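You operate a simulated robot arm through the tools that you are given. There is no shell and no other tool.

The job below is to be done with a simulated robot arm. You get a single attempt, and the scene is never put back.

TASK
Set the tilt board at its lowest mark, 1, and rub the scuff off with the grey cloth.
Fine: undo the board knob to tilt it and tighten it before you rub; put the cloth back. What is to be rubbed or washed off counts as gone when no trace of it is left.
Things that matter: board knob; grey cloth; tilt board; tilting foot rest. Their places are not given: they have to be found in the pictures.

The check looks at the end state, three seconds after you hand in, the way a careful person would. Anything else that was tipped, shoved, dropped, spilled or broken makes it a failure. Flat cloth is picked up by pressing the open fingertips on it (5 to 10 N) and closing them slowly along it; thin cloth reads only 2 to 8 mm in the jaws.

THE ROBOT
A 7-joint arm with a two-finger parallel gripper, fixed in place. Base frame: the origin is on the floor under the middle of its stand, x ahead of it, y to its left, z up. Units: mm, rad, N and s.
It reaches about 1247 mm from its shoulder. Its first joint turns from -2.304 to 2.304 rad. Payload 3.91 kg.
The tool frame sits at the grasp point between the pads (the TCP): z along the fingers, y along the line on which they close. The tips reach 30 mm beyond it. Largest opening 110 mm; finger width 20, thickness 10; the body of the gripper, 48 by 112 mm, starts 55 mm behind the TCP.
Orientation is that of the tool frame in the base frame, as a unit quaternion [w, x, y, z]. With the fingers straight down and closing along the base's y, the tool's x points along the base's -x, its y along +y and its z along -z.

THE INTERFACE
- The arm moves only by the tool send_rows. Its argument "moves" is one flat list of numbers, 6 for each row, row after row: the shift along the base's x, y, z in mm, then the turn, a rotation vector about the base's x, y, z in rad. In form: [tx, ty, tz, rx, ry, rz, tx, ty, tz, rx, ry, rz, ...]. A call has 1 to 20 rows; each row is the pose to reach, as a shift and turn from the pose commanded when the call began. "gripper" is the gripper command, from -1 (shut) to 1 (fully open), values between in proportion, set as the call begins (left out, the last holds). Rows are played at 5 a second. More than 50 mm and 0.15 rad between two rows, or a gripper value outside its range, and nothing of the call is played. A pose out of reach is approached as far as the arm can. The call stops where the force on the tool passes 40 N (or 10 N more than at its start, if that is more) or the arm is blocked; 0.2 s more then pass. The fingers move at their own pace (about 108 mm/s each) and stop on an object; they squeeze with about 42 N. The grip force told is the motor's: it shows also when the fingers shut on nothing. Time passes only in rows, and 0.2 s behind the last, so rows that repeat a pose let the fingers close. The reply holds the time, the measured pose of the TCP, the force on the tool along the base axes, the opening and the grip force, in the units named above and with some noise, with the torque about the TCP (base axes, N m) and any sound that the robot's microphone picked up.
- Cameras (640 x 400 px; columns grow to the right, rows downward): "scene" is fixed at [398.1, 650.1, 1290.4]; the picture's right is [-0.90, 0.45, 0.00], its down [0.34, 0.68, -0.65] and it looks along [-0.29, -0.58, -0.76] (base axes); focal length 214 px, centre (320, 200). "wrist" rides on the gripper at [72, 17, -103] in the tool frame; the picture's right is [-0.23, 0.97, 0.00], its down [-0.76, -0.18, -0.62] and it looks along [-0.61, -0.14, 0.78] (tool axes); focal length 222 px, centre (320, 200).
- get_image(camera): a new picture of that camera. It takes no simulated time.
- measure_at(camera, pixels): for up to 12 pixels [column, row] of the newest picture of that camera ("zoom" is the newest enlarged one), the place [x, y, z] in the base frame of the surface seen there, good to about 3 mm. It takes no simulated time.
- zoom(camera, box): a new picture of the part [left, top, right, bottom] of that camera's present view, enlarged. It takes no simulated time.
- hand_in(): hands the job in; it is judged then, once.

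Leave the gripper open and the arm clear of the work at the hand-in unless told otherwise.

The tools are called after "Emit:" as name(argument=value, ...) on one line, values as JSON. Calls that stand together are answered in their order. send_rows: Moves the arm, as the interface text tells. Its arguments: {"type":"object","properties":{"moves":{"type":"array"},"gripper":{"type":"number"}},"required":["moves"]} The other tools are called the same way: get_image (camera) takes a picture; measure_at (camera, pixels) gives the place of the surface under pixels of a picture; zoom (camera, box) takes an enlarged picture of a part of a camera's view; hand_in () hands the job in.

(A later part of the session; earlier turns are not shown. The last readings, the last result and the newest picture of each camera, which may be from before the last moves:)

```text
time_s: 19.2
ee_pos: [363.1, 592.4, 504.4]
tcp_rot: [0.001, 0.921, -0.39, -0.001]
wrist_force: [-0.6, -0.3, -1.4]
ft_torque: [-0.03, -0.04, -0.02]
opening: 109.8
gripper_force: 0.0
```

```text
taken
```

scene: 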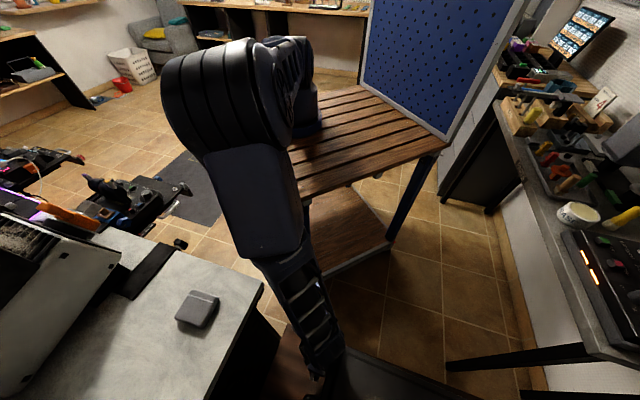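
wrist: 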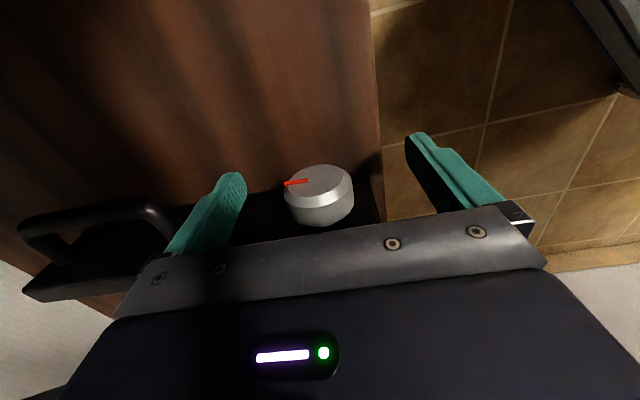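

The knob is centred between the fingers at (320,193). I'll close on it and let the fingers settle.

Emit:
send_rows(moves=[0, 0, 0, 0, 0, 0, 0, 0, 0, 0, 0, 0, 0, 0, 0, 0, 0, 0, 0, 0, 0, 0, 0, 0, 0, 0, 0, 0, 0, 0], gripper=-1)

Emit:
zoom(camera="wrist", box=[240, 130, 400, 230])

```text
time_s: 20.4
ee_pos: [362.7, 593.3, 503.9]
tcp_rot: [0.0, 0.921, -0.39, 0.0]
wrist_force: [4.5, 7.0, 0.4]
ft_torque: [0.25, 0.03, -0.94]
opening: 39.6
gripper_force: 41.7
```

```text
4.00 times, centred on (320, 180) of wrist
```

zoom: 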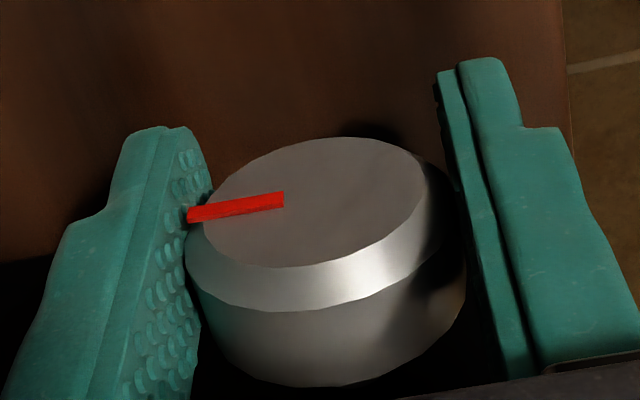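

The grip reads 39.6 mm at 41.7 N, so the knob is held. I'll turn it counter-clockwise as seen from outside (positive about n) by 0.36 rad first, watching torque and sound.

Emit:
send_rows(moves=[0.5, 0.5, 0, 0.083, -0.086, 0, 0.5, 0.5, 0, 0.167, -0.173, 0, 0.5, 0.5, 0, 0.25, -0.259, 0])

Emit:
zoom(camera="wrist", box=[240, 130, 400, 230])

Emit:
get_image(camera="scene")

```text
time_s: 21.2
ee_pos: [363.9, 591.9, 503.2]
tcp_rot: [-0.164, 0.907, -0.383, 0.069]
wrist_force: [-4.7, 3.2, 5.9]
ft_torque: [0.51, 0.54, 0.17]
opening: 39.7
gripper_force: 42.2
```

```text
4.00 times, centred on (320, 180) of wrist
```

zoom: 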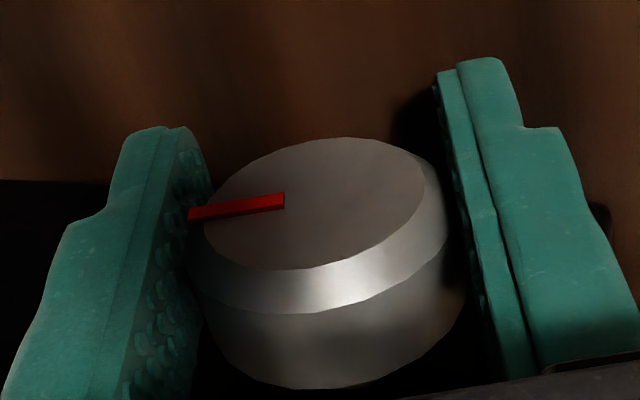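

```text
taken
```

scene: 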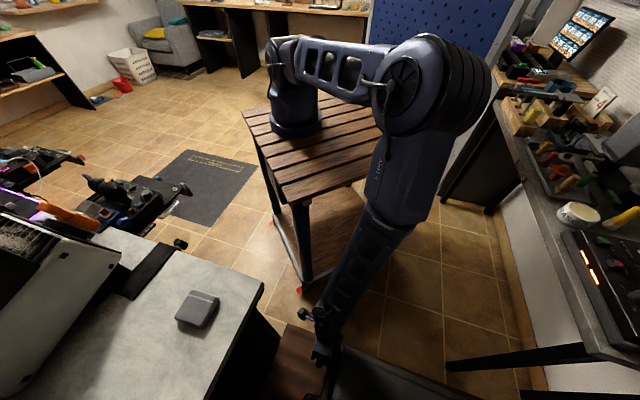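

The knob turned with the fingers, since the red line keeps its place relative to them. The arm's elbow swung to the other side in the process, so I'll check where it is before continuing.

Emit:
measure_at(camera="scene", pixels=[[440, 85], [480, 75], [400, 85], [400, 190], [350, 290], [330, 65], [290, 80], [330, 350], [310, 315], [490, 60], [430, 40], [455, 125]])

Emit:
get_image(camera="wrist")

```text
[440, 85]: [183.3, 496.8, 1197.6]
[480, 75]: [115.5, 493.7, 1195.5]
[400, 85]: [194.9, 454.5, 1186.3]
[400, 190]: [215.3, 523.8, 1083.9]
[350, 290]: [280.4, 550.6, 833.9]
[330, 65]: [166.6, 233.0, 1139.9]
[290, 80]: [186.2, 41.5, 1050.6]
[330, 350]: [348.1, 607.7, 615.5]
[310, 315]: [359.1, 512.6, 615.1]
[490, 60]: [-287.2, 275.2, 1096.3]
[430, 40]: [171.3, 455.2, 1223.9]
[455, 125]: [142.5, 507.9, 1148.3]
```

```text
taken
```

wrist: 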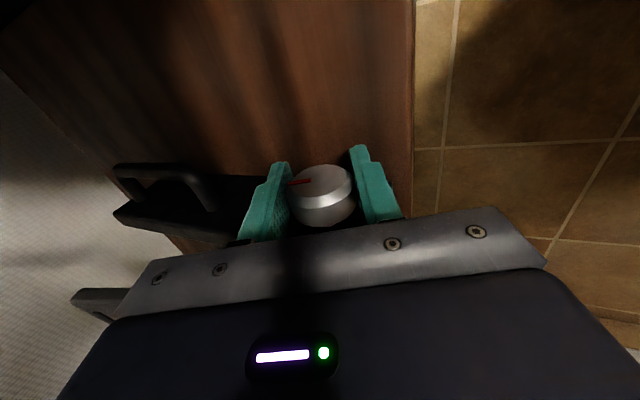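

The elbow is at about (170,480,1200), high and clear, and only looks large because it is near the camera. I'll continue the undo turn by another 0.6 rad in small steps.

Emit:
send_rows(moves=[0, 0, 0, 0.083, -0.086, 0, 0, 0, 0, 0.167, -0.173, 0, 0, 0, 0, 0.25, -0.259, 0, 0, 0, 0, 0.334, -0.345, 0, 0, 0, 0, 0.417, -0.431, 0])

Emit:
get_image(camera="wrist")

Emit:
get_image(camera="scene")

```text
time_s: 22.4
ee_pos: [362.7, 593.3, 505.1]
tcp_rot: [-0.426, 0.816, -0.346, 0.18]
wrist_force: [0.0, -3.1, 0.7]
ft_torque: [-0.23, -0.09, 0.12]
opening: 39.3
gripper_force: 42.2
```

```text
taken
```

wrist: 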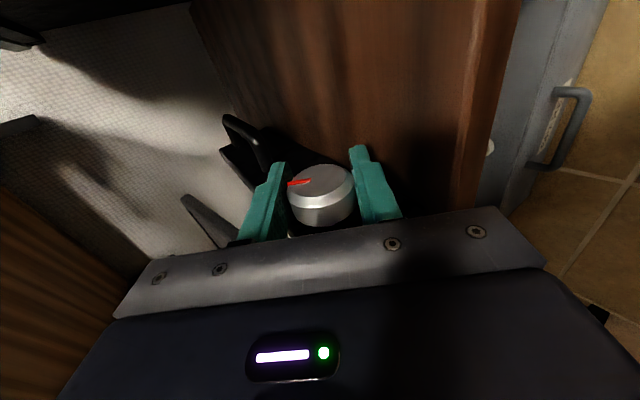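

```text
taken
```

scene: 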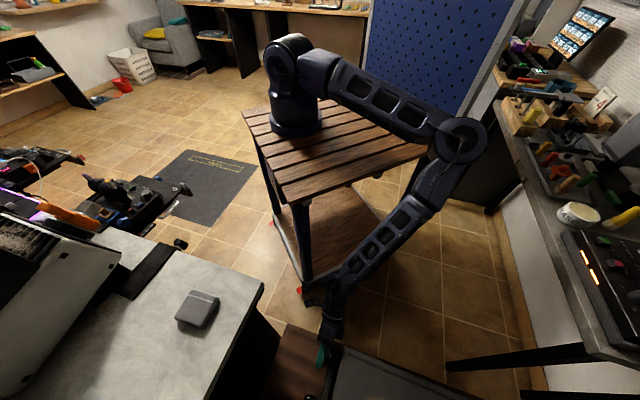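

The knob has turned about 0.96 rad with little torque. I'll open the fingers slightly to about 60 mm, swing the tool back around the knob's axis past vertical to the other side, and take another stroke.

Emit:
send_rows(moves=[0, 0, 0, 0, 0, 0, 0, 0, 0, 0, 0, 0], gripper=0.09)

Emit:
zoom(camera="wrist", box=[240, 130, 400, 230])

Emit:
zoom(camera="scene", box=[280, 320, 440, 400])

```text
time_s: 23.0
ee_pos: [363.5, 593.1, 504.6]
tcp_rot: [-0.425, 0.817, -0.346, 0.181]
wrist_force: [-0.2, -0.5, 0.6]
ft_torque: [0.03, 0.02, 0.03]
opening: 60.1
gripper_force: 0.0
```

```text
4.00 times, centred on (320, 180) of wrist
```

zoom: 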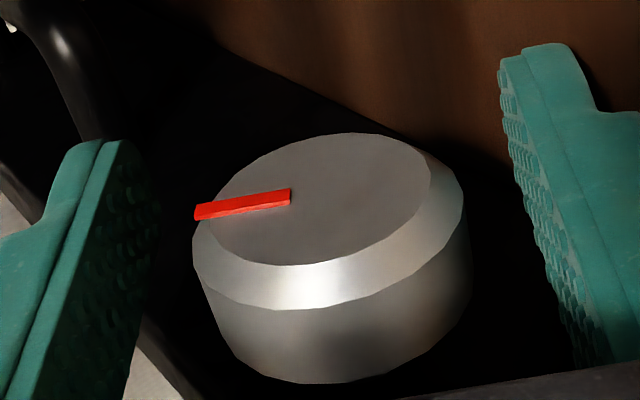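

```text
4.00 times, centred on (360, 360) of scene
```

zoom: 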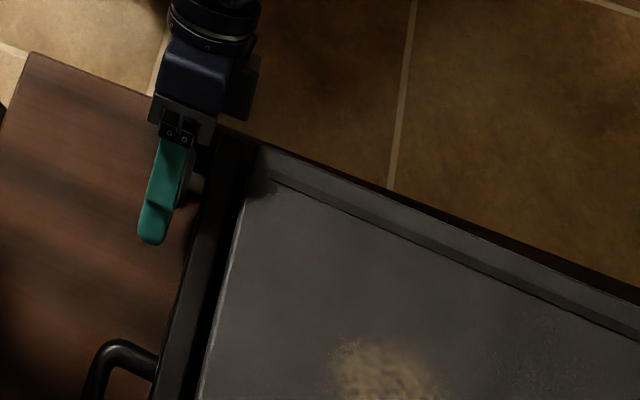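

The knob keeps its new angle. Checking whether the board has sagged: I'll re-measure the same scene pixels on it as at the start.

Emit:
measure_at(camera="scene", pixels=[[340, 380], [400, 390], [375, 395], [440, 395], [350, 395], [390, 380], [360, 375], [345, 360]])

Emit:
send_rows(moves=[0, 0, 0, -0.0973, 0.1007, 0, 0, 0, 0, -0.1946, 0.2013, 0, 0, 0, 0, -0.292, 0.302, 0, 0, 0, 0, -0.389, 0.4026, 0, 0, 0, 0, -0.4865, 0.503, 0, 0, 0, 0, -0.584, 0.604, 0, 0, 0, 0, -0.667, 0.69, 0])

Emit:
get_image(camera="wrist")

Emit:
get_image(camera="scene")

```text
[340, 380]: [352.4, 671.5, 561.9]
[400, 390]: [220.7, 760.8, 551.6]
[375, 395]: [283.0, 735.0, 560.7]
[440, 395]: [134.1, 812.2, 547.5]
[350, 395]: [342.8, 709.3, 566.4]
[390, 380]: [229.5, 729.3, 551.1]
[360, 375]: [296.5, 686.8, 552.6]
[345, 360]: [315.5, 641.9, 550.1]
```

```text
time_s: 24.6
ee_pos: [362.4, 594.7, 504.2]
tcp_rot: [0.0, 0.921, -0.388, -0.001]
wrist_force: [-0.6, 0.5, -0.1]
ft_torque: [-0.01, 0.0, 0.04]
opening: 60.1
gripper_force: 0.1
```

```text
taken
```

wrist: 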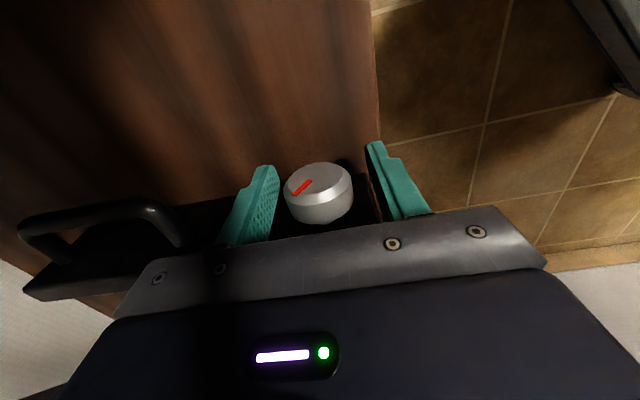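

```text
taken
```

scene: 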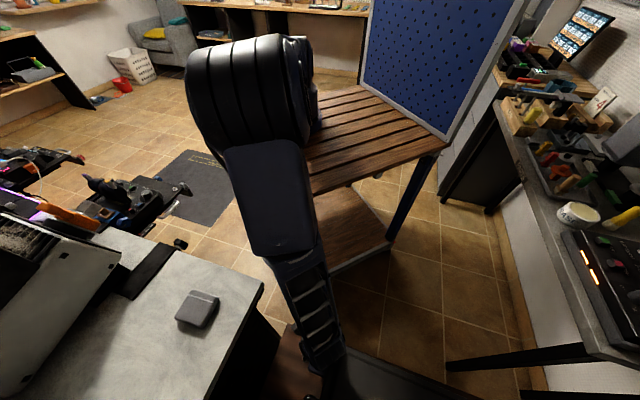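

The board has not moved, and the red line has turned by about 55°. I'll swing a further 0.5 rad back (tail toward the high side), grip, and take a second undo stroke.

Emit:
send_rows(moves=[0, 0, 0, -0.0973, 0.1007, 0, 0, 0, 0, -0.1946, 0.2013, 0, 0, 0, 0, -0.292, 0.302, 0, 0, 0, 0, -0.345, 0.3575, 0])

Emit:
send_rows(moves=[0, 0, 0, 0, 0, 0, 0, 0, 0, 0, 0, 0, 0, 0, 0, 0, 0, 0, 0, 0, 0, 0, 0, 0], gripper=-1)

Emit:
get_image(camera="wrist")

```text
time_s: 25.6
ee_pos: [363.9, 594.5, 504.3]
tcp_rot: [0.227, 0.893, -0.377, -0.097]
wrist_force: [0.6, 0.5, -0.6]
ft_torque: [-0.01, 0.01, -0.01]
opening: 59.8
gripper_force: 0.0
```

```text
time_s: 26.6
ee_pos: [363.9, 593.5, 505.5]
tcp_rot: [0.227, 0.892, -0.378, -0.096]
wrist_force: [3.3, 3.5, 0.2]
ft_torque: [-0.02, -0.05, -0.65]
opening: 39.2
gripper_force: 41.8
```

```text
taken
```

wrist: 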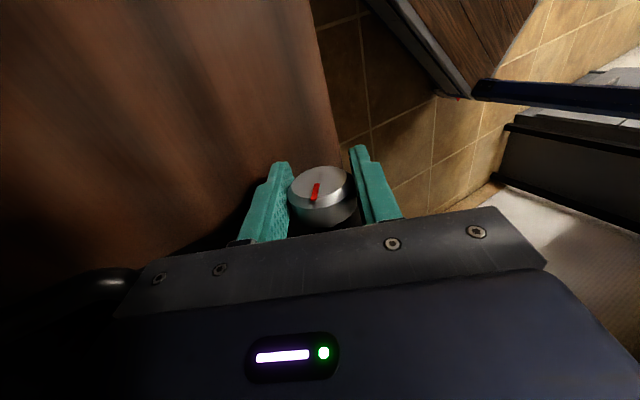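

The knob is gripped again (39.2 mm). Now the second undo stroke of about 1.4 rad, in small steps.

Emit:
send_rows(moves=[0, 0, 0, 0.083, -0.086, 0, 0, 0, 0, 0.167, -0.173, 0, 0, 0, 0, 0.25, -0.259, 0, 0, 0, 0, 0.334, -0.345, 0, 0, 0, 0, 0.417, -0.431, 0, 0, 0, 0, 0.5, -0.518, 0])

Emit:
send_rows(moves=[0, 0, 0, 0.083, -0.086, 0, 0, 0, 0, 0.167, -0.173, 0, 0, 0, 0, 0.25, -0.259, 0, 0, 0, 0, 0.334, -0.345, 0, 0, 0, 0, 0.417, -0.431, 0, 0, 0, 0, 0.5, -0.518, 0])

Emit:
get_image(camera="wrist")

Emit:
get_image(camera="scene")

Emit:
measure_at(camera="scene", pixels=[[340, 380], [400, 390], [375, 395], [440, 395], [350, 395], [390, 380], [360, 375], [345, 360]])

```text
time_s: 28.0
ee_pos: [364.6, 593.7, 504.9]
tcp_rot: [-0.103, 0.915, -0.388, 0.044]
wrist_force: [0.3, 1.8, -0.1]
ft_torque: [0.03, 0.11, -0.02]
opening: 39.3
gripper_force: 42.4
```

```text
time_s: 29.4
ee_pos: [362.2, 593.0, 502.6]
tcp_rot: [-0.419, 0.82, -0.347, 0.178]
wrist_force: [1.2, -4.1, 0.4]
ft_torque: [0.19, 0.23, 0.43]
opening: 38.5
gripper_force: 41.3
```

```text
taken
```

wrist: 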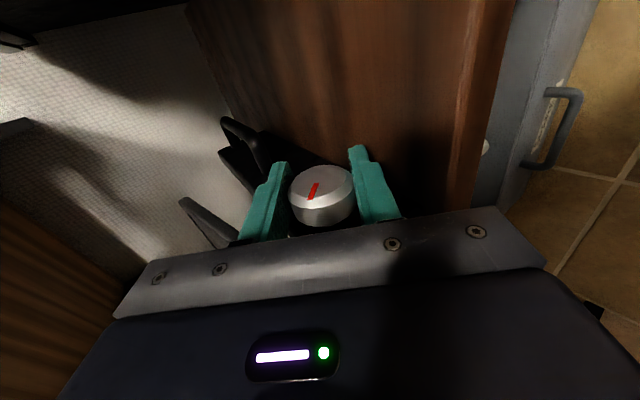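

```text
taken
```

scene: 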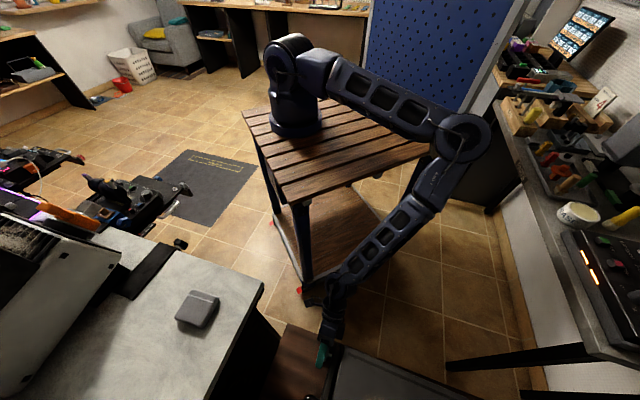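

```text
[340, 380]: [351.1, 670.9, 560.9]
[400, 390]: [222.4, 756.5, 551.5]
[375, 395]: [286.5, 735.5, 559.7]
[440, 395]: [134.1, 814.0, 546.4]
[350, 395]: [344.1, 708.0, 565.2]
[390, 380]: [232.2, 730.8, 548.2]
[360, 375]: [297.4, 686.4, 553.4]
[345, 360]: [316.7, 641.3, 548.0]
```

The board still has not moved and there was no end stop after about 135° in total. I'll let go of the knob, back the hand off along its tail direction, and test the board by pressing lightly on its high edge.

Emit:
send_rows(moves=[0, 0, 0, 0, 0, 0, 0, 0, 0, 0, 0, 0], gripper=0.09)

Emit:
send_rows(moves=[-20, -19, 20, 0, 0, 0, -41, -39, 41, 0, 0, 0, -41, -39, 85, 0, 0, 0, -41, -39, 130, 0, 0, 0, -41, -39, 175, 0, 0, 0, -41, -39, 220, -0.05, 0.05, 0])

Emit:
get_image(camera="wrist")

Emit:
get_image(camera="scene")

```text
time_s: 30.0
ee_pos: [362.7, 593.9, 504.1]
tcp_rot: [-0.418, 0.821, -0.347, 0.178]
wrist_force: [0.0, -0.2, -1.1]
ft_torque: [-0.01, -0.02, -0.01]
opening: 60.0
gripper_force: 0.1
```

```text
time_s: 31.4
ee_pos: [322.3, 555.5, 726.0]
tcp_rot: [-0.387, 0.835, -0.353, 0.166]
wrist_force: [-0.1, -1.2, 0.4]
ft_torque: [0.0, -0.01, -0.02]
opening: 60.0
gripper_force: 0.0
```

```text
taken
```

wrist: 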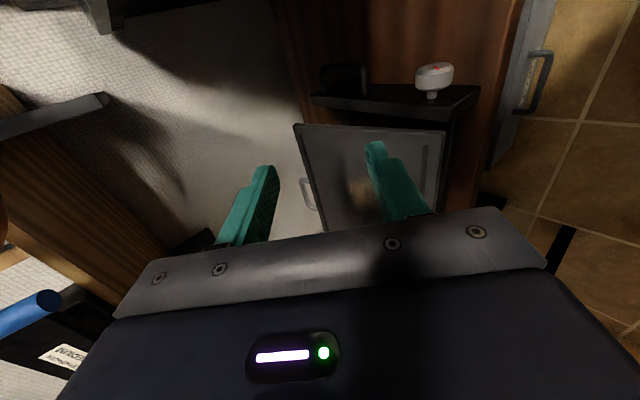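

```text
taken
```

scene: 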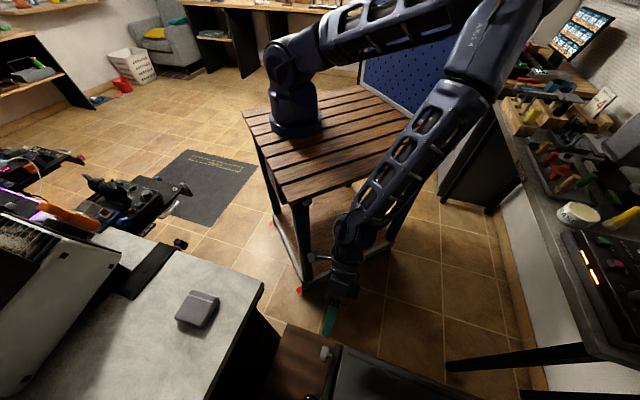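

The way is clear. I'll close the fingers and move over the board's high edge, with the tips about 60 mm above the press point (341,877,592), tilting the tool back to 0.6 rad.

Emit:
send_rows(moves=[1, 39, 0, -0.024, 0.025, 0, 2, 78, 0, -0.048, 0.05, 0, 3, 117, 0, -0.072, 0.075, 0, 4, 156, 0, -0.096, 0.099, 0, 5, 195, -10, -0.12, 0.124, 0, 6, 234, -20, -0.144, 0.149, 0, 7, 273, -30, -0.168, 0.174, 0, 7, 311, -46, -0.191, 0.198, 0], gripper=-1)

Emit:
get_image(camera="wrist")

Emit:
get_image(camera="scene")

```text
time_s: 33.2
ee_pos: [327.7, 865.5, 679.6]
tcp_rot: [-0.27, 0.88, -0.373, 0.116]
wrist_force: [-0.3, 0.3, 0.5]
ft_torque: [-0.03, 0.02, -0.01]
opening: 0.0
gripper_force: 38.1
```

```text
taken
```

wrist: 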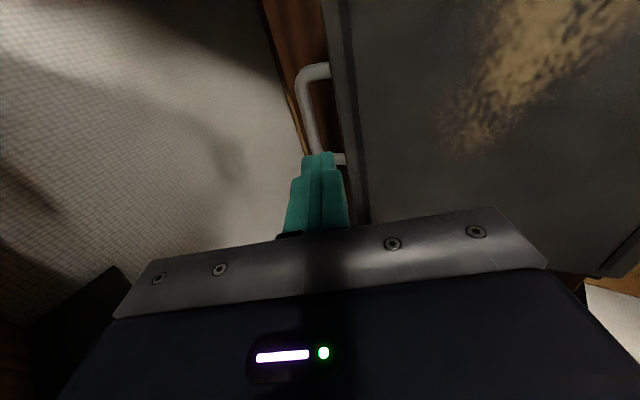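

```text
taken
```

scene: 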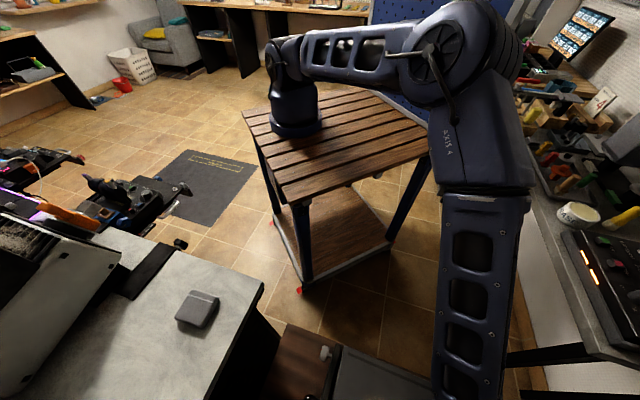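

The fingertips are near the handle in this view. Measuring the board edge and the handle to place the press point properly.

Emit:
measure_at(camera="wrist", pixels=[[352, 120], [360, 180], [335, 20], [312, 72], [303, 95], [308, 130], [342, 158], [325, 68], [370, 200], [380, 150], [420, 150], [318, 156]])

Emit:
zoom(camera="wrist", box=[270, 40, 430, 220])

```text
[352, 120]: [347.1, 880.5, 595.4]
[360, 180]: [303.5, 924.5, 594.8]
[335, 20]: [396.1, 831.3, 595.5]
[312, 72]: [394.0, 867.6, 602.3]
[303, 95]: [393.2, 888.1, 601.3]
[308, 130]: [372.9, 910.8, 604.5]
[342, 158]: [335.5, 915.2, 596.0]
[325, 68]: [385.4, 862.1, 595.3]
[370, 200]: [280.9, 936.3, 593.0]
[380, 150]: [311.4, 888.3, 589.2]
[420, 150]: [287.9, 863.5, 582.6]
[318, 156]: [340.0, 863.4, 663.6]
```

```text
2.22 times, centred on (350, 130) of wrist
```

zoom: 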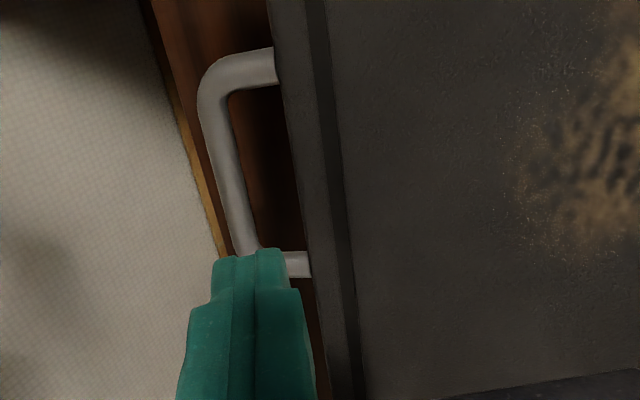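

The board surface under my tips is at z≈593, and the tips are at about z=655. I'll go down 64 mm in shrinking steps for first contact.

Emit:
send_rows(moves=[0, 0, -25, 0, 0, 0, 0, 0, -45, 0, 0, 0, 0, 0, -55, 0, 0, 0, 0, 0, -60, 0, 0, 0, 0, 0, -64, 0, 0, 0])

Emit:
get_image(camera="wrist")

```text
time_s: 34.4
ee_pos: [328.6, 865.2, 614.0]
tcp_rot: [-0.27, 0.88, -0.373, 0.116]
wrist_force: [-0.1, -0.1, -0.7]
ft_torque: [0.0, 0.02, 0.02]
opening: 0.1
gripper_force: 38.0
```

```text
taken
```

wrist: 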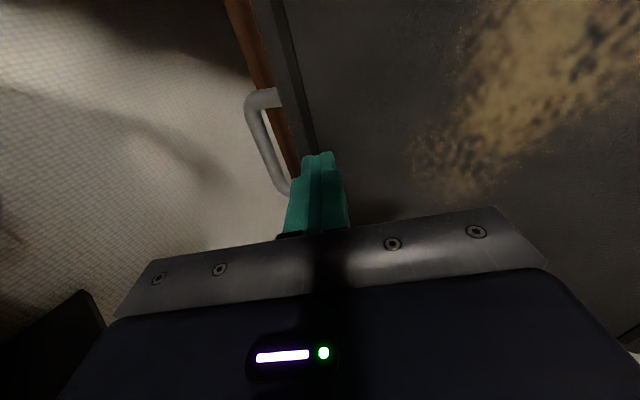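

There is no force yet at TCP z=614. Checking whether the board is already moving under the tips.

Emit:
measure_at(camera="wrist", pixels=[[300, 100], [310, 135], [340, 150], [360, 180], [420, 150], [380, 100], [255, 105], [270, 165], [318, 156], [500, 100], [600, 200], [350, 60]])

Emit:
zoom(camera="wrist", box=[240, 100, 400, 240])

```text
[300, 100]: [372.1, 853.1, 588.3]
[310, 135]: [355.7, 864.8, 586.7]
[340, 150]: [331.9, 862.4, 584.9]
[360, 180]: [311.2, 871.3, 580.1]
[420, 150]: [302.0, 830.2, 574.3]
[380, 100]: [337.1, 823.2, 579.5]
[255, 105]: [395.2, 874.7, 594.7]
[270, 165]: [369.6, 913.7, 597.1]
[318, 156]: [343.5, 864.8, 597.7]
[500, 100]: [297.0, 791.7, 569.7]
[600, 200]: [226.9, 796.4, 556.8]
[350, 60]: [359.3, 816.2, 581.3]
```

```text
2.86 times, centred on (320, 170) of wrist
```

zoom: 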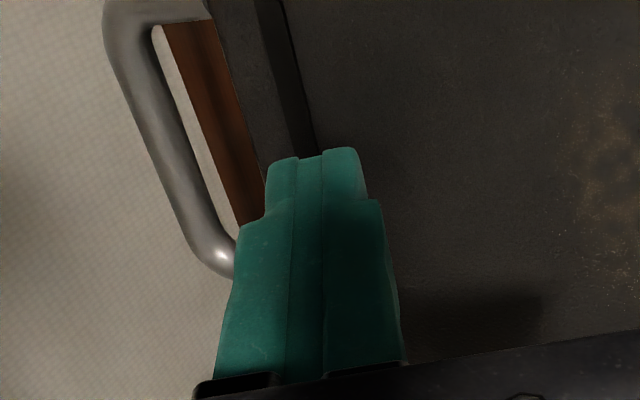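

The board gives way with almost no force: its surface near the high edge dropped from about 594 to about 587 and stayed there, so the knob is loose enough. The starting slope fits 14.0° and the digit spacing fits about 8° per mark. I'll press 12 mm more, then look carefully at the scale before the last bit.

Emit:
send_rows(moves=[0, 0, -4, 0, 0, 0, 0, 0, -8, 0, 0, 0, 0, 0, -12, 0, 0, 0, 0, 0, -12, 0, 0, 0])

Emit:
measure_at(camera="wrist", pixels=[[340, 150], [360, 180], [420, 150], [380, 100], [500, 100], [600, 200]])

Emit:
get_image(camera="wrist")

```text
time_s: 35.4
ee_pos: [328.9, 865.1, 602.6]
tcp_rot: [-0.27, 0.88, -0.373, 0.116]
wrist_force: [-0.4, -0.2, 0.4]
ft_torque: [0.0, 0.05, 0.01]
opening: 0.0
gripper_force: 37.7
```

```text
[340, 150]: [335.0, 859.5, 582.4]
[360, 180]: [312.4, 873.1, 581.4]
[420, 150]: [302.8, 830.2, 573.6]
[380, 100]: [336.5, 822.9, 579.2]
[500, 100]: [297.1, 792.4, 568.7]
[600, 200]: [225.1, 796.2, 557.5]
```

```text
taken
```

wrist: 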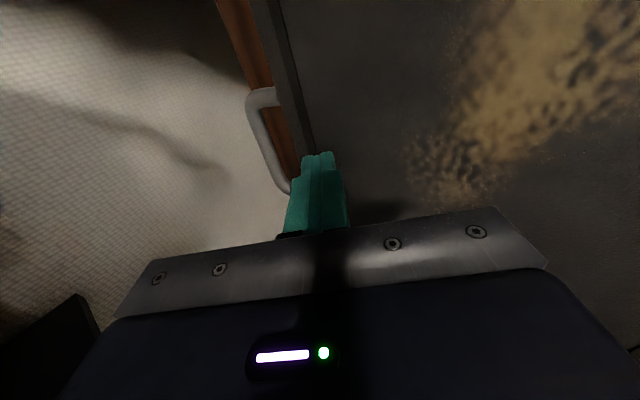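

That measurement used the old picture. Measuring on the new one now.

Emit:
measure_at(camera="wrist", pixels=[[340, 150], [360, 180], [420, 150], [380, 100], [500, 100], [600, 200], [310, 130], [300, 100], [270, 30], [262, 150], [255, 105], [560, 150]])

```text
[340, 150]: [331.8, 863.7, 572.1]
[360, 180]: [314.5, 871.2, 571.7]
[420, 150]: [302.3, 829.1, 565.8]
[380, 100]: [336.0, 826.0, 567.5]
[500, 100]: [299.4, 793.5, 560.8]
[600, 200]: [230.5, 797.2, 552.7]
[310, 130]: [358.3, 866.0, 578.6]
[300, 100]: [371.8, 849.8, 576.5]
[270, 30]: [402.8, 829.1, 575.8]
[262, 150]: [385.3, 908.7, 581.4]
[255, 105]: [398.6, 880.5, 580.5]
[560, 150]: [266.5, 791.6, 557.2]
```

The slope is now about 9.6°, with the edge at z≈577. I'll lift off and back away to (228,786,731), keeping this tilt, from where the camera looks at the scale at about 34° elevation.

Emit:
send_rows(moves=[0, 0, 40, 0, 0, 0, -10, -8, 85, 0, 0, 0, -40, -30, 110, 0, 0, 0, -70, -55, 125, 0, 0, 0, -101, -79, 128, 0, 0, 0])

Emit:
get_image(camera="wrist")

Emit:
zoom(camera="wrist", box=[280, 160, 360, 220])

```text
time_s: 36.6
ee_pos: [228.8, 786.2, 732.9]
tcp_rot: [-0.271, 0.88, -0.372, 0.116]
wrist_force: [0.2, 0.3, 0.1]
ft_torque: [0.02, 0.04, 0.02]
opening: 0.1
gripper_force: 37.6
```

```text
taken
```

wrist: 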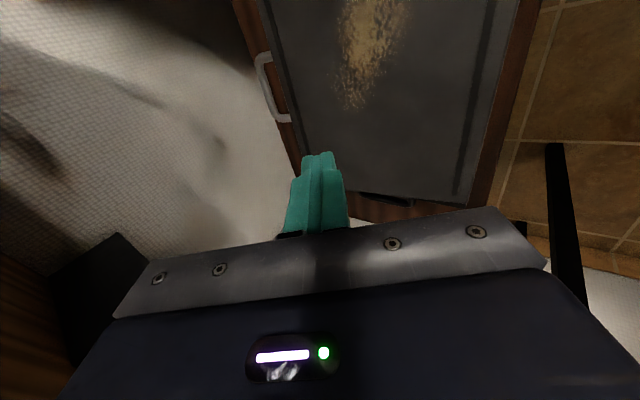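

```text
6.67 times, centred on (320, 190) of wrist
```

zoom: 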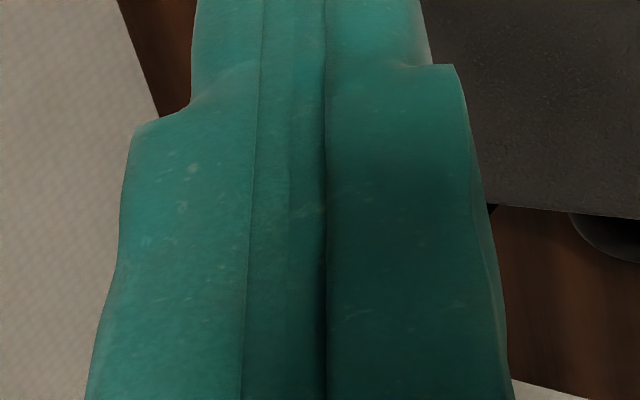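

The closed fingers hide the scale. I'll open them here, well above the board, and look again.

Emit:
send_rows(moves=[0, 0, 0, 0, 0, 0, 0, 0, 0, 0, 0, 0, 0, 0, 0, 0, 0, 0], gripper=1)

Emit:
get_image(camera="wrist")

Emit:
zoom(camera="wrist", box=[290, 170, 350, 220])

```text
time_s: 37.4
ee_pos: [226.4, 785.9, 732.8]
tcp_rot: [-0.27, 0.88, -0.373, 0.115]
wrist_force: [0.5, 0.5, -0.8]
ft_torque: [0.02, -0.02, 0.02]
opening: 109.9
gripper_force: 0.1
```

```text
taken
```

wrist: 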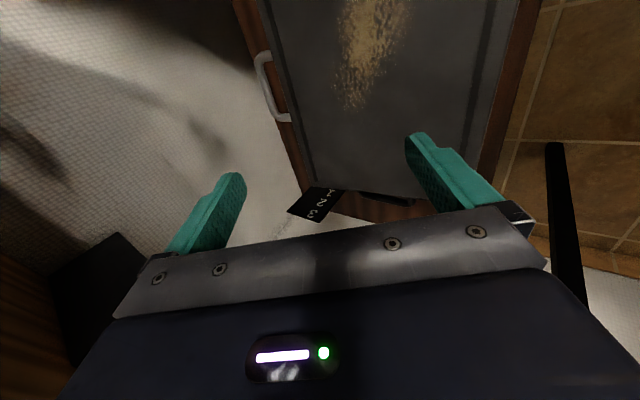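

```text
8.00 times, centred on (320, 195) of wrist
```

zoom: 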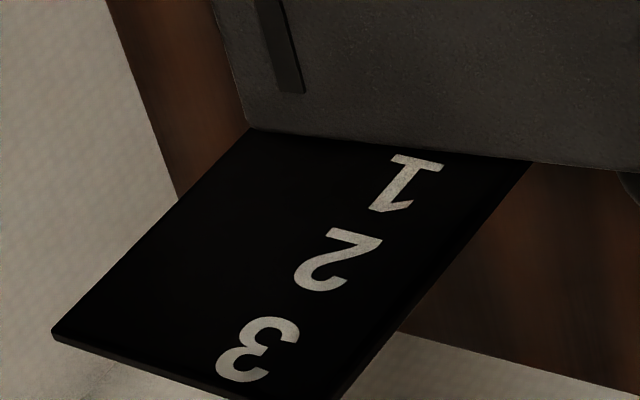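

All three digits are visible now. Measuring their centres and the board's edge beside them.

Emit:
measure_at(camera="zoom", pixels=[[405, 185], [415, 160], [380, 208], [338, 262], [355, 235], [320, 285], [257, 350], [285, 325], [235, 375], [420, 145], [500, 155], [330, 130]])

Emit:
measure_at(camera="wrist", pixels=[[330, 160], [380, 100], [450, 150], [300, 60], [400, 170], [470, 60], [310, 180], [350, 185], [265, 60], [270, 95], [360, 140], [320, 120]])

```text
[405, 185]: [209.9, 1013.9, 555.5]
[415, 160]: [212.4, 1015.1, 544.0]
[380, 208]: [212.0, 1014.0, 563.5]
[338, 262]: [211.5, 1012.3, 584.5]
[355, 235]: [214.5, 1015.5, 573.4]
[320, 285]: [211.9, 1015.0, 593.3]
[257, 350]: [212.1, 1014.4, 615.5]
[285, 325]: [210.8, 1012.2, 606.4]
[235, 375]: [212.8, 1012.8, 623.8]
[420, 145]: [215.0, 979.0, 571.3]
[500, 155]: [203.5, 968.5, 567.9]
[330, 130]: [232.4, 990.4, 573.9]
```

```text
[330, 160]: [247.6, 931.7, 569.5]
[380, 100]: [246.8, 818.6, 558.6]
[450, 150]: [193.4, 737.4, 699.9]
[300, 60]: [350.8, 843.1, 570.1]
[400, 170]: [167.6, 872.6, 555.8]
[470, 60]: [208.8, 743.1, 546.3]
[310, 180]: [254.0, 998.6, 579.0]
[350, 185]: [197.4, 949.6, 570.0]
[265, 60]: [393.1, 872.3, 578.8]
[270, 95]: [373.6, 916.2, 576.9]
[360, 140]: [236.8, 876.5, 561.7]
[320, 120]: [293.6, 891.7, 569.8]
```

Digit centres: 1 at z≈554.5, 2 at z≈583.5, 3 at z≈614.5. The board's top beside them is now at about 574. To know which height of the edge should meet the digit, I want the board's thickness, so I'll move back toward the base to see its low edge face.

Emit:
send_rows(moves=[0, -40, -5, 0, 0, 0, 0, -80, -15, 0, 0, 0, 0, -120, -30, 0, 0, 0, 0, -160, -60, 0, 0, 0, 0, -185, -90, 0, 0, 0, 0, -204, -108, 0, 0, 0])

Emit:
get_image(camera="wrist")

Emit:
zoom(camera="wrist", box=[230, 130, 410, 230])

```text
time_s: 38.8
ee_pos: [229.6, 583.4, 622.9]
tcp_rot: [-0.272, 0.88, -0.372, 0.116]
wrist_force: [-0.1, 0.8, -0.1]
ft_torque: [-0.01, -0.06, 0.01]
opening: 109.8
gripper_force: 0.0
```

```text
taken
```

wrist: 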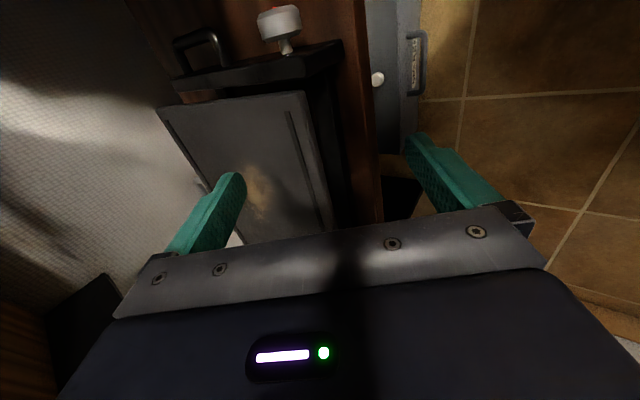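

```text
3.56 times, centred on (320, 180) of wrist
```

zoom: 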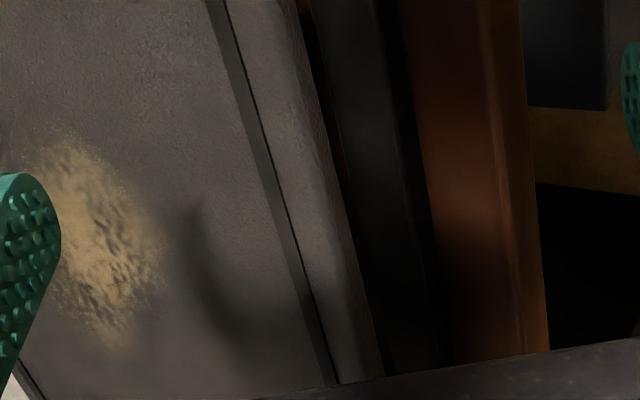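

The low edge face shows beside the crossbar. Zooming on the near corner at (315,120) and measuring across the edge.

Emit:
zoom(camera="wrist", box=[280, 80, 350, 140])

Emit:
measure_at(camera="zoom", pixels=[[200, 200], [230, 200], [250, 200], [265, 200], [280, 200], [290, 200], [300, 200], [310, 200], [320, 200], [335, 200], [350, 200], [380, 200]])

```text
6.67 times, centred on (315, 110) of wrist
```

zoom: 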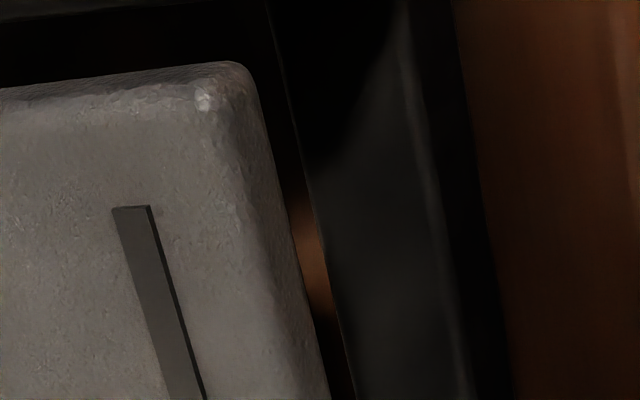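

```text
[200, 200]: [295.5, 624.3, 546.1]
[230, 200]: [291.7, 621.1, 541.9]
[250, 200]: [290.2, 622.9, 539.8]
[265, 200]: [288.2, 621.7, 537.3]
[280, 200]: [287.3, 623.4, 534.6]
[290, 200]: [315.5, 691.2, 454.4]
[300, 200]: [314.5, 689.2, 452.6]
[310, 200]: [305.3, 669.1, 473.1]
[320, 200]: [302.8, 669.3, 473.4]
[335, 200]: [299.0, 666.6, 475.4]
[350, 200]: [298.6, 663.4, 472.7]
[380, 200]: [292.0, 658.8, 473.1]
```

The edge is about 12–16 mm thick, so its middle is about 7–8 mm below the top. At the start the mid-edge was at about 586, against the "2" at 583.5. So the starting position was mark 2 at 14°, and mark 1 is about 5°, with the top beside the digit at about 564–565. I'll return to the press position with closed fingers and push the last 9 mm.

Emit:
send_rows(moves=[0, 19, 18, 0, 0, 0, 0, 44, 48, 0, 0, 0, 0, 84, 78, 0, 0, 0, 10, 124, 93, 0, 0, 0, 30, 164, 103, 0, 0, 0, 55, 204, 108, 0, 0, 0, 80, 244, 108, 0, 0, 0, 100, 282, 108, 0, 0, 0], gripper=-1)

Emit:
send_rows(moves=[0, 0, -45, 0, 0, 0, 0, 0, -90, 0, 0, 0, 0, 0, -115, 0, 0, 0, 0, 0, -125, 0, 0, 0, 0, 0, -130, 0, 0, 0, 0, 0, -134, 0, 0, 0])

Emit:
get_image(camera="wrist")

Emit:
measure_at(camera="wrist", pixels=[[340, 150], [360, 180], [420, 150], [380, 100], [500, 100], [600, 200], [310, 130], [300, 100], [270, 30], [560, 150], [450, 60], [350, 100]])

```text
time_s: 40.6
ee_pos: [328.0, 865.2, 730.5]
tcp_rot: [-0.272, 0.881, -0.37, 0.115]
wrist_force: [-1.0, 0.2, 0.6]
ft_torque: [-0.02, -0.06, 0.0]
opening: 0.1
gripper_force: 37.4
```

```text
time_s: 42.0
ee_pos: [329.6, 864.3, 597.1]
tcp_rot: [-0.269, 0.88, -0.373, 0.116]
wrist_force: [-0.2, 0.5, 0.0]
ft_torque: [-0.03, 0.01, 0.03]
opening: 0.1
gripper_force: 37.3
```

```text
taken
```

wrist: 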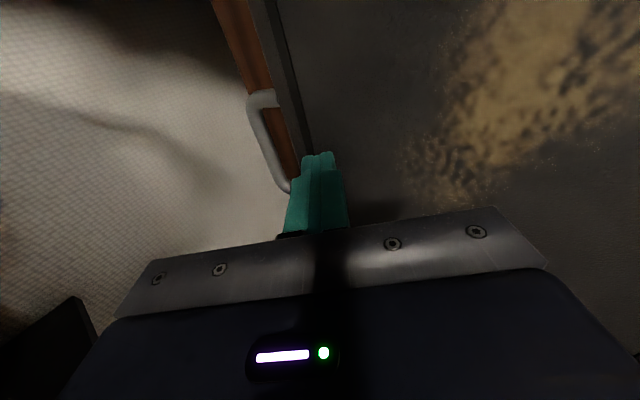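

```text
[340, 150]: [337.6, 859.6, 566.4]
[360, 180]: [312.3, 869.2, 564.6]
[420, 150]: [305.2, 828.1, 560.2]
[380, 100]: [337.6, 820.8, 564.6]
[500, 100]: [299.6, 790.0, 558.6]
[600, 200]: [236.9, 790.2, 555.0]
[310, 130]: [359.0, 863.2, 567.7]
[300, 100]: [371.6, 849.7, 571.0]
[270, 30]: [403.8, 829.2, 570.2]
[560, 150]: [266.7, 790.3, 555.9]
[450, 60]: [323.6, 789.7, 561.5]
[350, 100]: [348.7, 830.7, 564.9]
```

The fit gives about 6.1°, with the top at z≈569 beside the digit. I'll press 4 mm more, in small steps.

Emit:
send_rows(moves=[0, 0, -2, 0, 0, 0, 0, 0, -4, 0, 0, 0, 0, 0, -4, 0, 0, 0, 0, 0, -4, 0, 0, 0])

Emit:
get_image(camera="wrist")

Emit:
measure_at(camera="wrist", pixels=[[340, 150], [360, 180], [420, 150], [380, 100], [500, 100], [600, 200], [310, 130], [300, 100], [270, 30], [560, 150], [450, 60], [350, 100]])

```text
time_s: 43.0
ee_pos: [328.7, 862.5, 592.3]
tcp_rot: [-0.271, 0.88, -0.373, 0.115]
wrist_force: [0.0, -0.2, 0.7]
ft_torque: [0.0, -0.02, 0.0]
opening: 0.0
gripper_force: 38.2
```

```text
taken
```

wrist: 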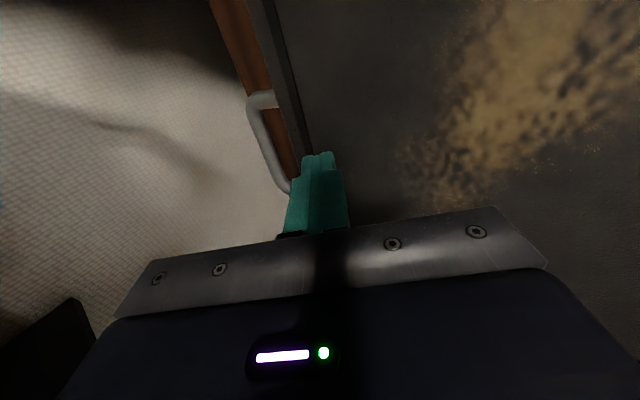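

```text
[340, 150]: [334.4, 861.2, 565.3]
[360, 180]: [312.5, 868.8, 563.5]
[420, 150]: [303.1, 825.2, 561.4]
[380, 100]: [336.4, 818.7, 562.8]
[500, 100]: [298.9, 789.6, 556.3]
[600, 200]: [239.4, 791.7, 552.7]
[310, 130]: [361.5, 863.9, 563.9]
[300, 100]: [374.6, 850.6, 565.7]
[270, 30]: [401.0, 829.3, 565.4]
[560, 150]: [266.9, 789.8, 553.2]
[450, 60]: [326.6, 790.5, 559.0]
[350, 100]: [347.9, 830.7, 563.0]
```

The top is now at z≈565 near the edge, a slope of about 5.3°. I'll lift off, go to the viewing pose with open fingers, and check the scale.

Emit:
send_rows(moves=[0, 0, 40, 0, 0, 0, -10, -8, 85, 0, 0, 0, -40, -30, 115, 0, 0, 0, -70, -55, 135, 0, 0, 0, -100, -77, 140, 0, 0, 0])

Emit:
send_rows(moves=[0, 0, 0, 0, 0, 0, 0, 0, 0, 0, 0, 0, 0, 0, 0, 0, 0, 0], gripper=1)

Emit:
get_image(camera="wrist")

Emit:
zoom(camera="wrist", box=[290, 170, 350, 220])

Emit:
measure_at(camera="wrist", pixels=[[330, 160], [380, 100], [300, 60], [400, 170], [470, 60], [310, 180], [350, 180], [360, 140], [320, 120], [340, 175], [440, 100], [420, 60]])

```text
time_s: 44.2
ee_pos: [228.9, 786.2, 728.5]
tcp_rot: [-0.27, 0.88, -0.373, 0.116]
wrist_force: [1.5, -0.9, -0.4]
ft_torque: [-0.01, 0.06, 0.05]
opening: 0.0
gripper_force: 37.5
```

```text
time_s: 45.0
ee_pos: [226.6, 787.0, 730.4]
tcp_rot: [-0.27, 0.881, -0.372, 0.116]
wrist_force: [-0.4, -0.3, -1.1]
ft_torque: [-0.01, -0.01, 0.0]
opening: 110.0
gripper_force: 0.0
```

```text
taken
```

wrist: 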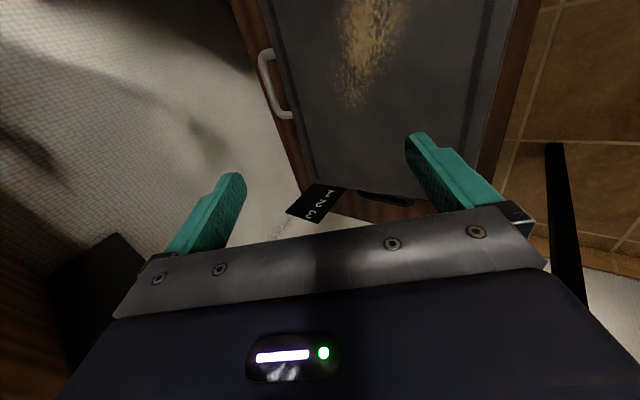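

```text
8.00 times, centred on (320, 195) of wrist
```

zoom: 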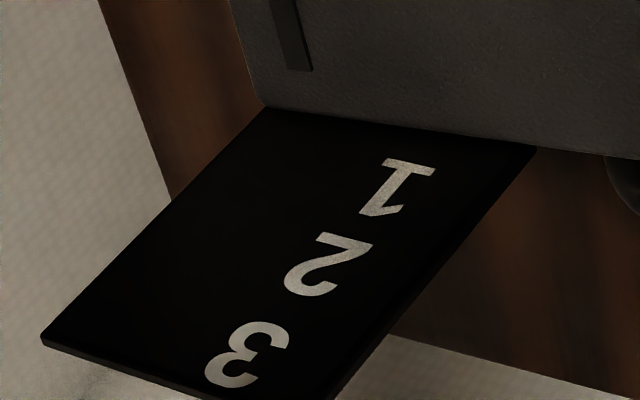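

```text
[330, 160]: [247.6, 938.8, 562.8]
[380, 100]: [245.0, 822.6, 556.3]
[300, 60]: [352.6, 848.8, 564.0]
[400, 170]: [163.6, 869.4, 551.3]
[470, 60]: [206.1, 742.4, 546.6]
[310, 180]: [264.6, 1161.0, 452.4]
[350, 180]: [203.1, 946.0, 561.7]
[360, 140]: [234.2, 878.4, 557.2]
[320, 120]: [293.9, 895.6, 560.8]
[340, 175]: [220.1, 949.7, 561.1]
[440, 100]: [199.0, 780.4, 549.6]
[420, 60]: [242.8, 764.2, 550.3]
```

The board sits at about 5.5°. Its edge now covers the digit 1 in the same way it covered the 2 at the start: the top edge is 29.4 mm lower, and the digits are 29 mm apart. Now I go back to the knob to tighten it, first to the retreat point (322,555,726) with 60 mm opening and a tilt of 0.94.

Emit:
send_rows(moves=[0, -20, 10, 0, 0, 0, 5, -60, 10, 0.04, -0.041, 0, 20, -100, 10, 0.08, -0.083, 0, 40, -140, 5, 0.12, -0.124, 0, 60, -180, 0, 0.16, -0.165, 0, 80, -210, 0, 0.2, -0.207, 0, 95, -231, -4, 0.236, -0.244, 0], gripper=0.09)

Emit:
get_image(camera="wrist")

```text
time_s: 46.6
ee_pos: [323.0, 556.1, 728.4]
tcp_rot: [-0.416, 0.822, -0.347, 0.177]
wrist_force: [-0.1, -0.3, 0.3]
ft_torque: [-0.02, -0.03, 0.0]
opening: 59.8
gripper_force: 0.0
```

```text
taken
```

wrist: 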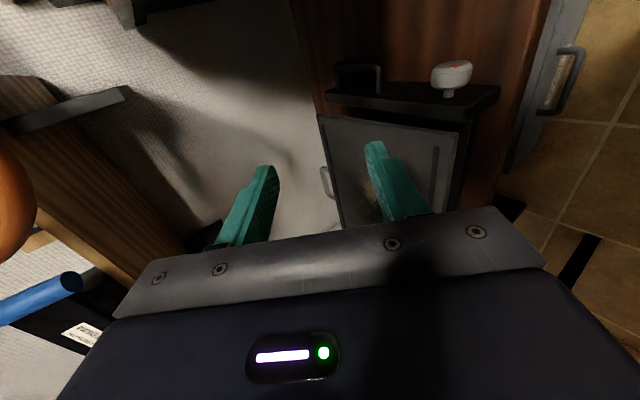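

I'm at the retreat point. Going down and then in along the tool's axis onto the knob, on the exact reverse of the way out.

Emit:
send_rows(moves=[-1, -1, -45, 0, 0, 0, -1, -1, -90, 0, 0, 0, -1, -1, -135, 0, 0, 0, -1, -1, -182, 0, 0, 0, 20, 18, -203, 0, 0, 0, 40, 37.5, -224, 0, 0, 0])

Emit:
get_image(camera="wrist")

Emit:
zoom(camera="wrist", box=[240, 130, 400, 230])

```text
time_s: 48.0
ee_pos: [362.0, 592.3, 503.1]
tcp_rot: [-0.415, 0.822, -0.348, 0.177]
wrist_force: [0.4, -0.2, 0.6]
ft_torque: [-0.02, 0.0, 0.0]
opening: 60.4
gripper_force: 0.1
```

```text
taken
```

wrist: 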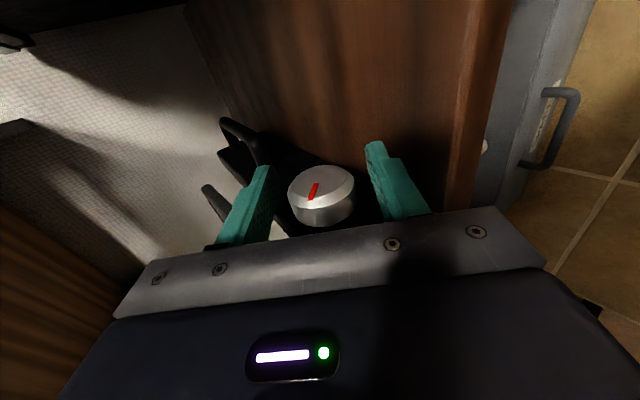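

```text
4.00 times, centred on (320, 180) of wrist
```

zoom: 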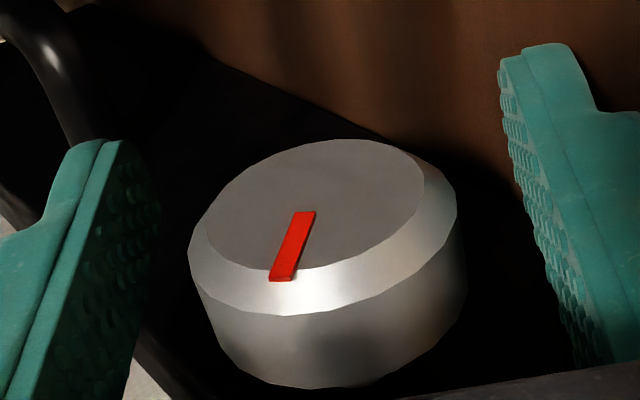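

The knob is centred and its red line is as I left it. I'll grip it and turn it clockwise (negative about n) by 1.44 rad.

Emit:
send_rows(moves=[0.7, 0.8, 0.8, 0, 0, 0, 0.7, 0.8, 0.8, 0, 0, 0, 0.7, 0.8, 0.8, 0, 0, 0, 0.7, 0.8, 0.8, 0, 0, 0], gripper=-1)

Emit:
send_rows(moves=[0, 0, 0, -0.083, 0.086, 0, 0, 0, 0, -0.167, 0.173, 0, 0, 0, 0, -0.25, 0.259, 0, 0, 0, 0, -0.334, 0.345, 0, 0, 0, 0, -0.417, 0.431, 0, 0, 0, 0, -0.5, 0.518, 0])

Emit:
send_rows(moves=[0, 0, 0, -0.083, 0.086, 0, 0, 0, 0, -0.167, 0.173, 0, 0, 0, 0, -0.25, 0.259, 0, 0, 0, 0, -0.334, 0.345, 0, 0, 0, 0, -0.417, 0.431, 0, 0, 0, 0, -0.5, 0.518, 0])

Emit:
get_image(camera="wrist")

```text
time_s: 49.0
ee_pos: [363.7, 594.2, 505.1]
tcp_rot: [-0.415, 0.822, -0.348, 0.178]
wrist_force: [2.0, -3.9, 0.1]
ft_torque: [-0.38, -0.3, -0.34]
opening: 38.3
gripper_force: 42.4
```

```text
time_s: 50.4
ee_pos: [366.0, 594.1, 503.8]
tcp_rot: [-0.099, 0.915, -0.388, 0.043]
wrist_force: [2.2, -2.0, 0.3]
ft_torque: [0.57, 0.42, -1.02]
opening: 38.6
gripper_force: 41.4
```

```text
time_s: 51.8
ee_pos: [364.4, 594.1, 505.4]
tcp_rot: [0.23, 0.892, -0.378, -0.097]
wrist_force: [3.1, 3.6, 0.2]
ft_torque: [0.3, 0.25, -0.56]
opening: 38.6
gripper_force: 42.0
```

```text
taken
```

wrist: 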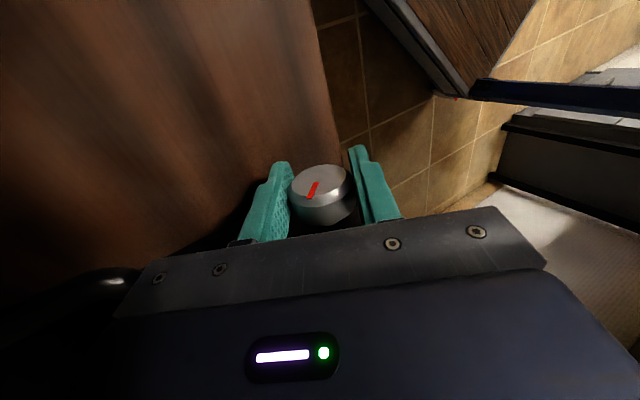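

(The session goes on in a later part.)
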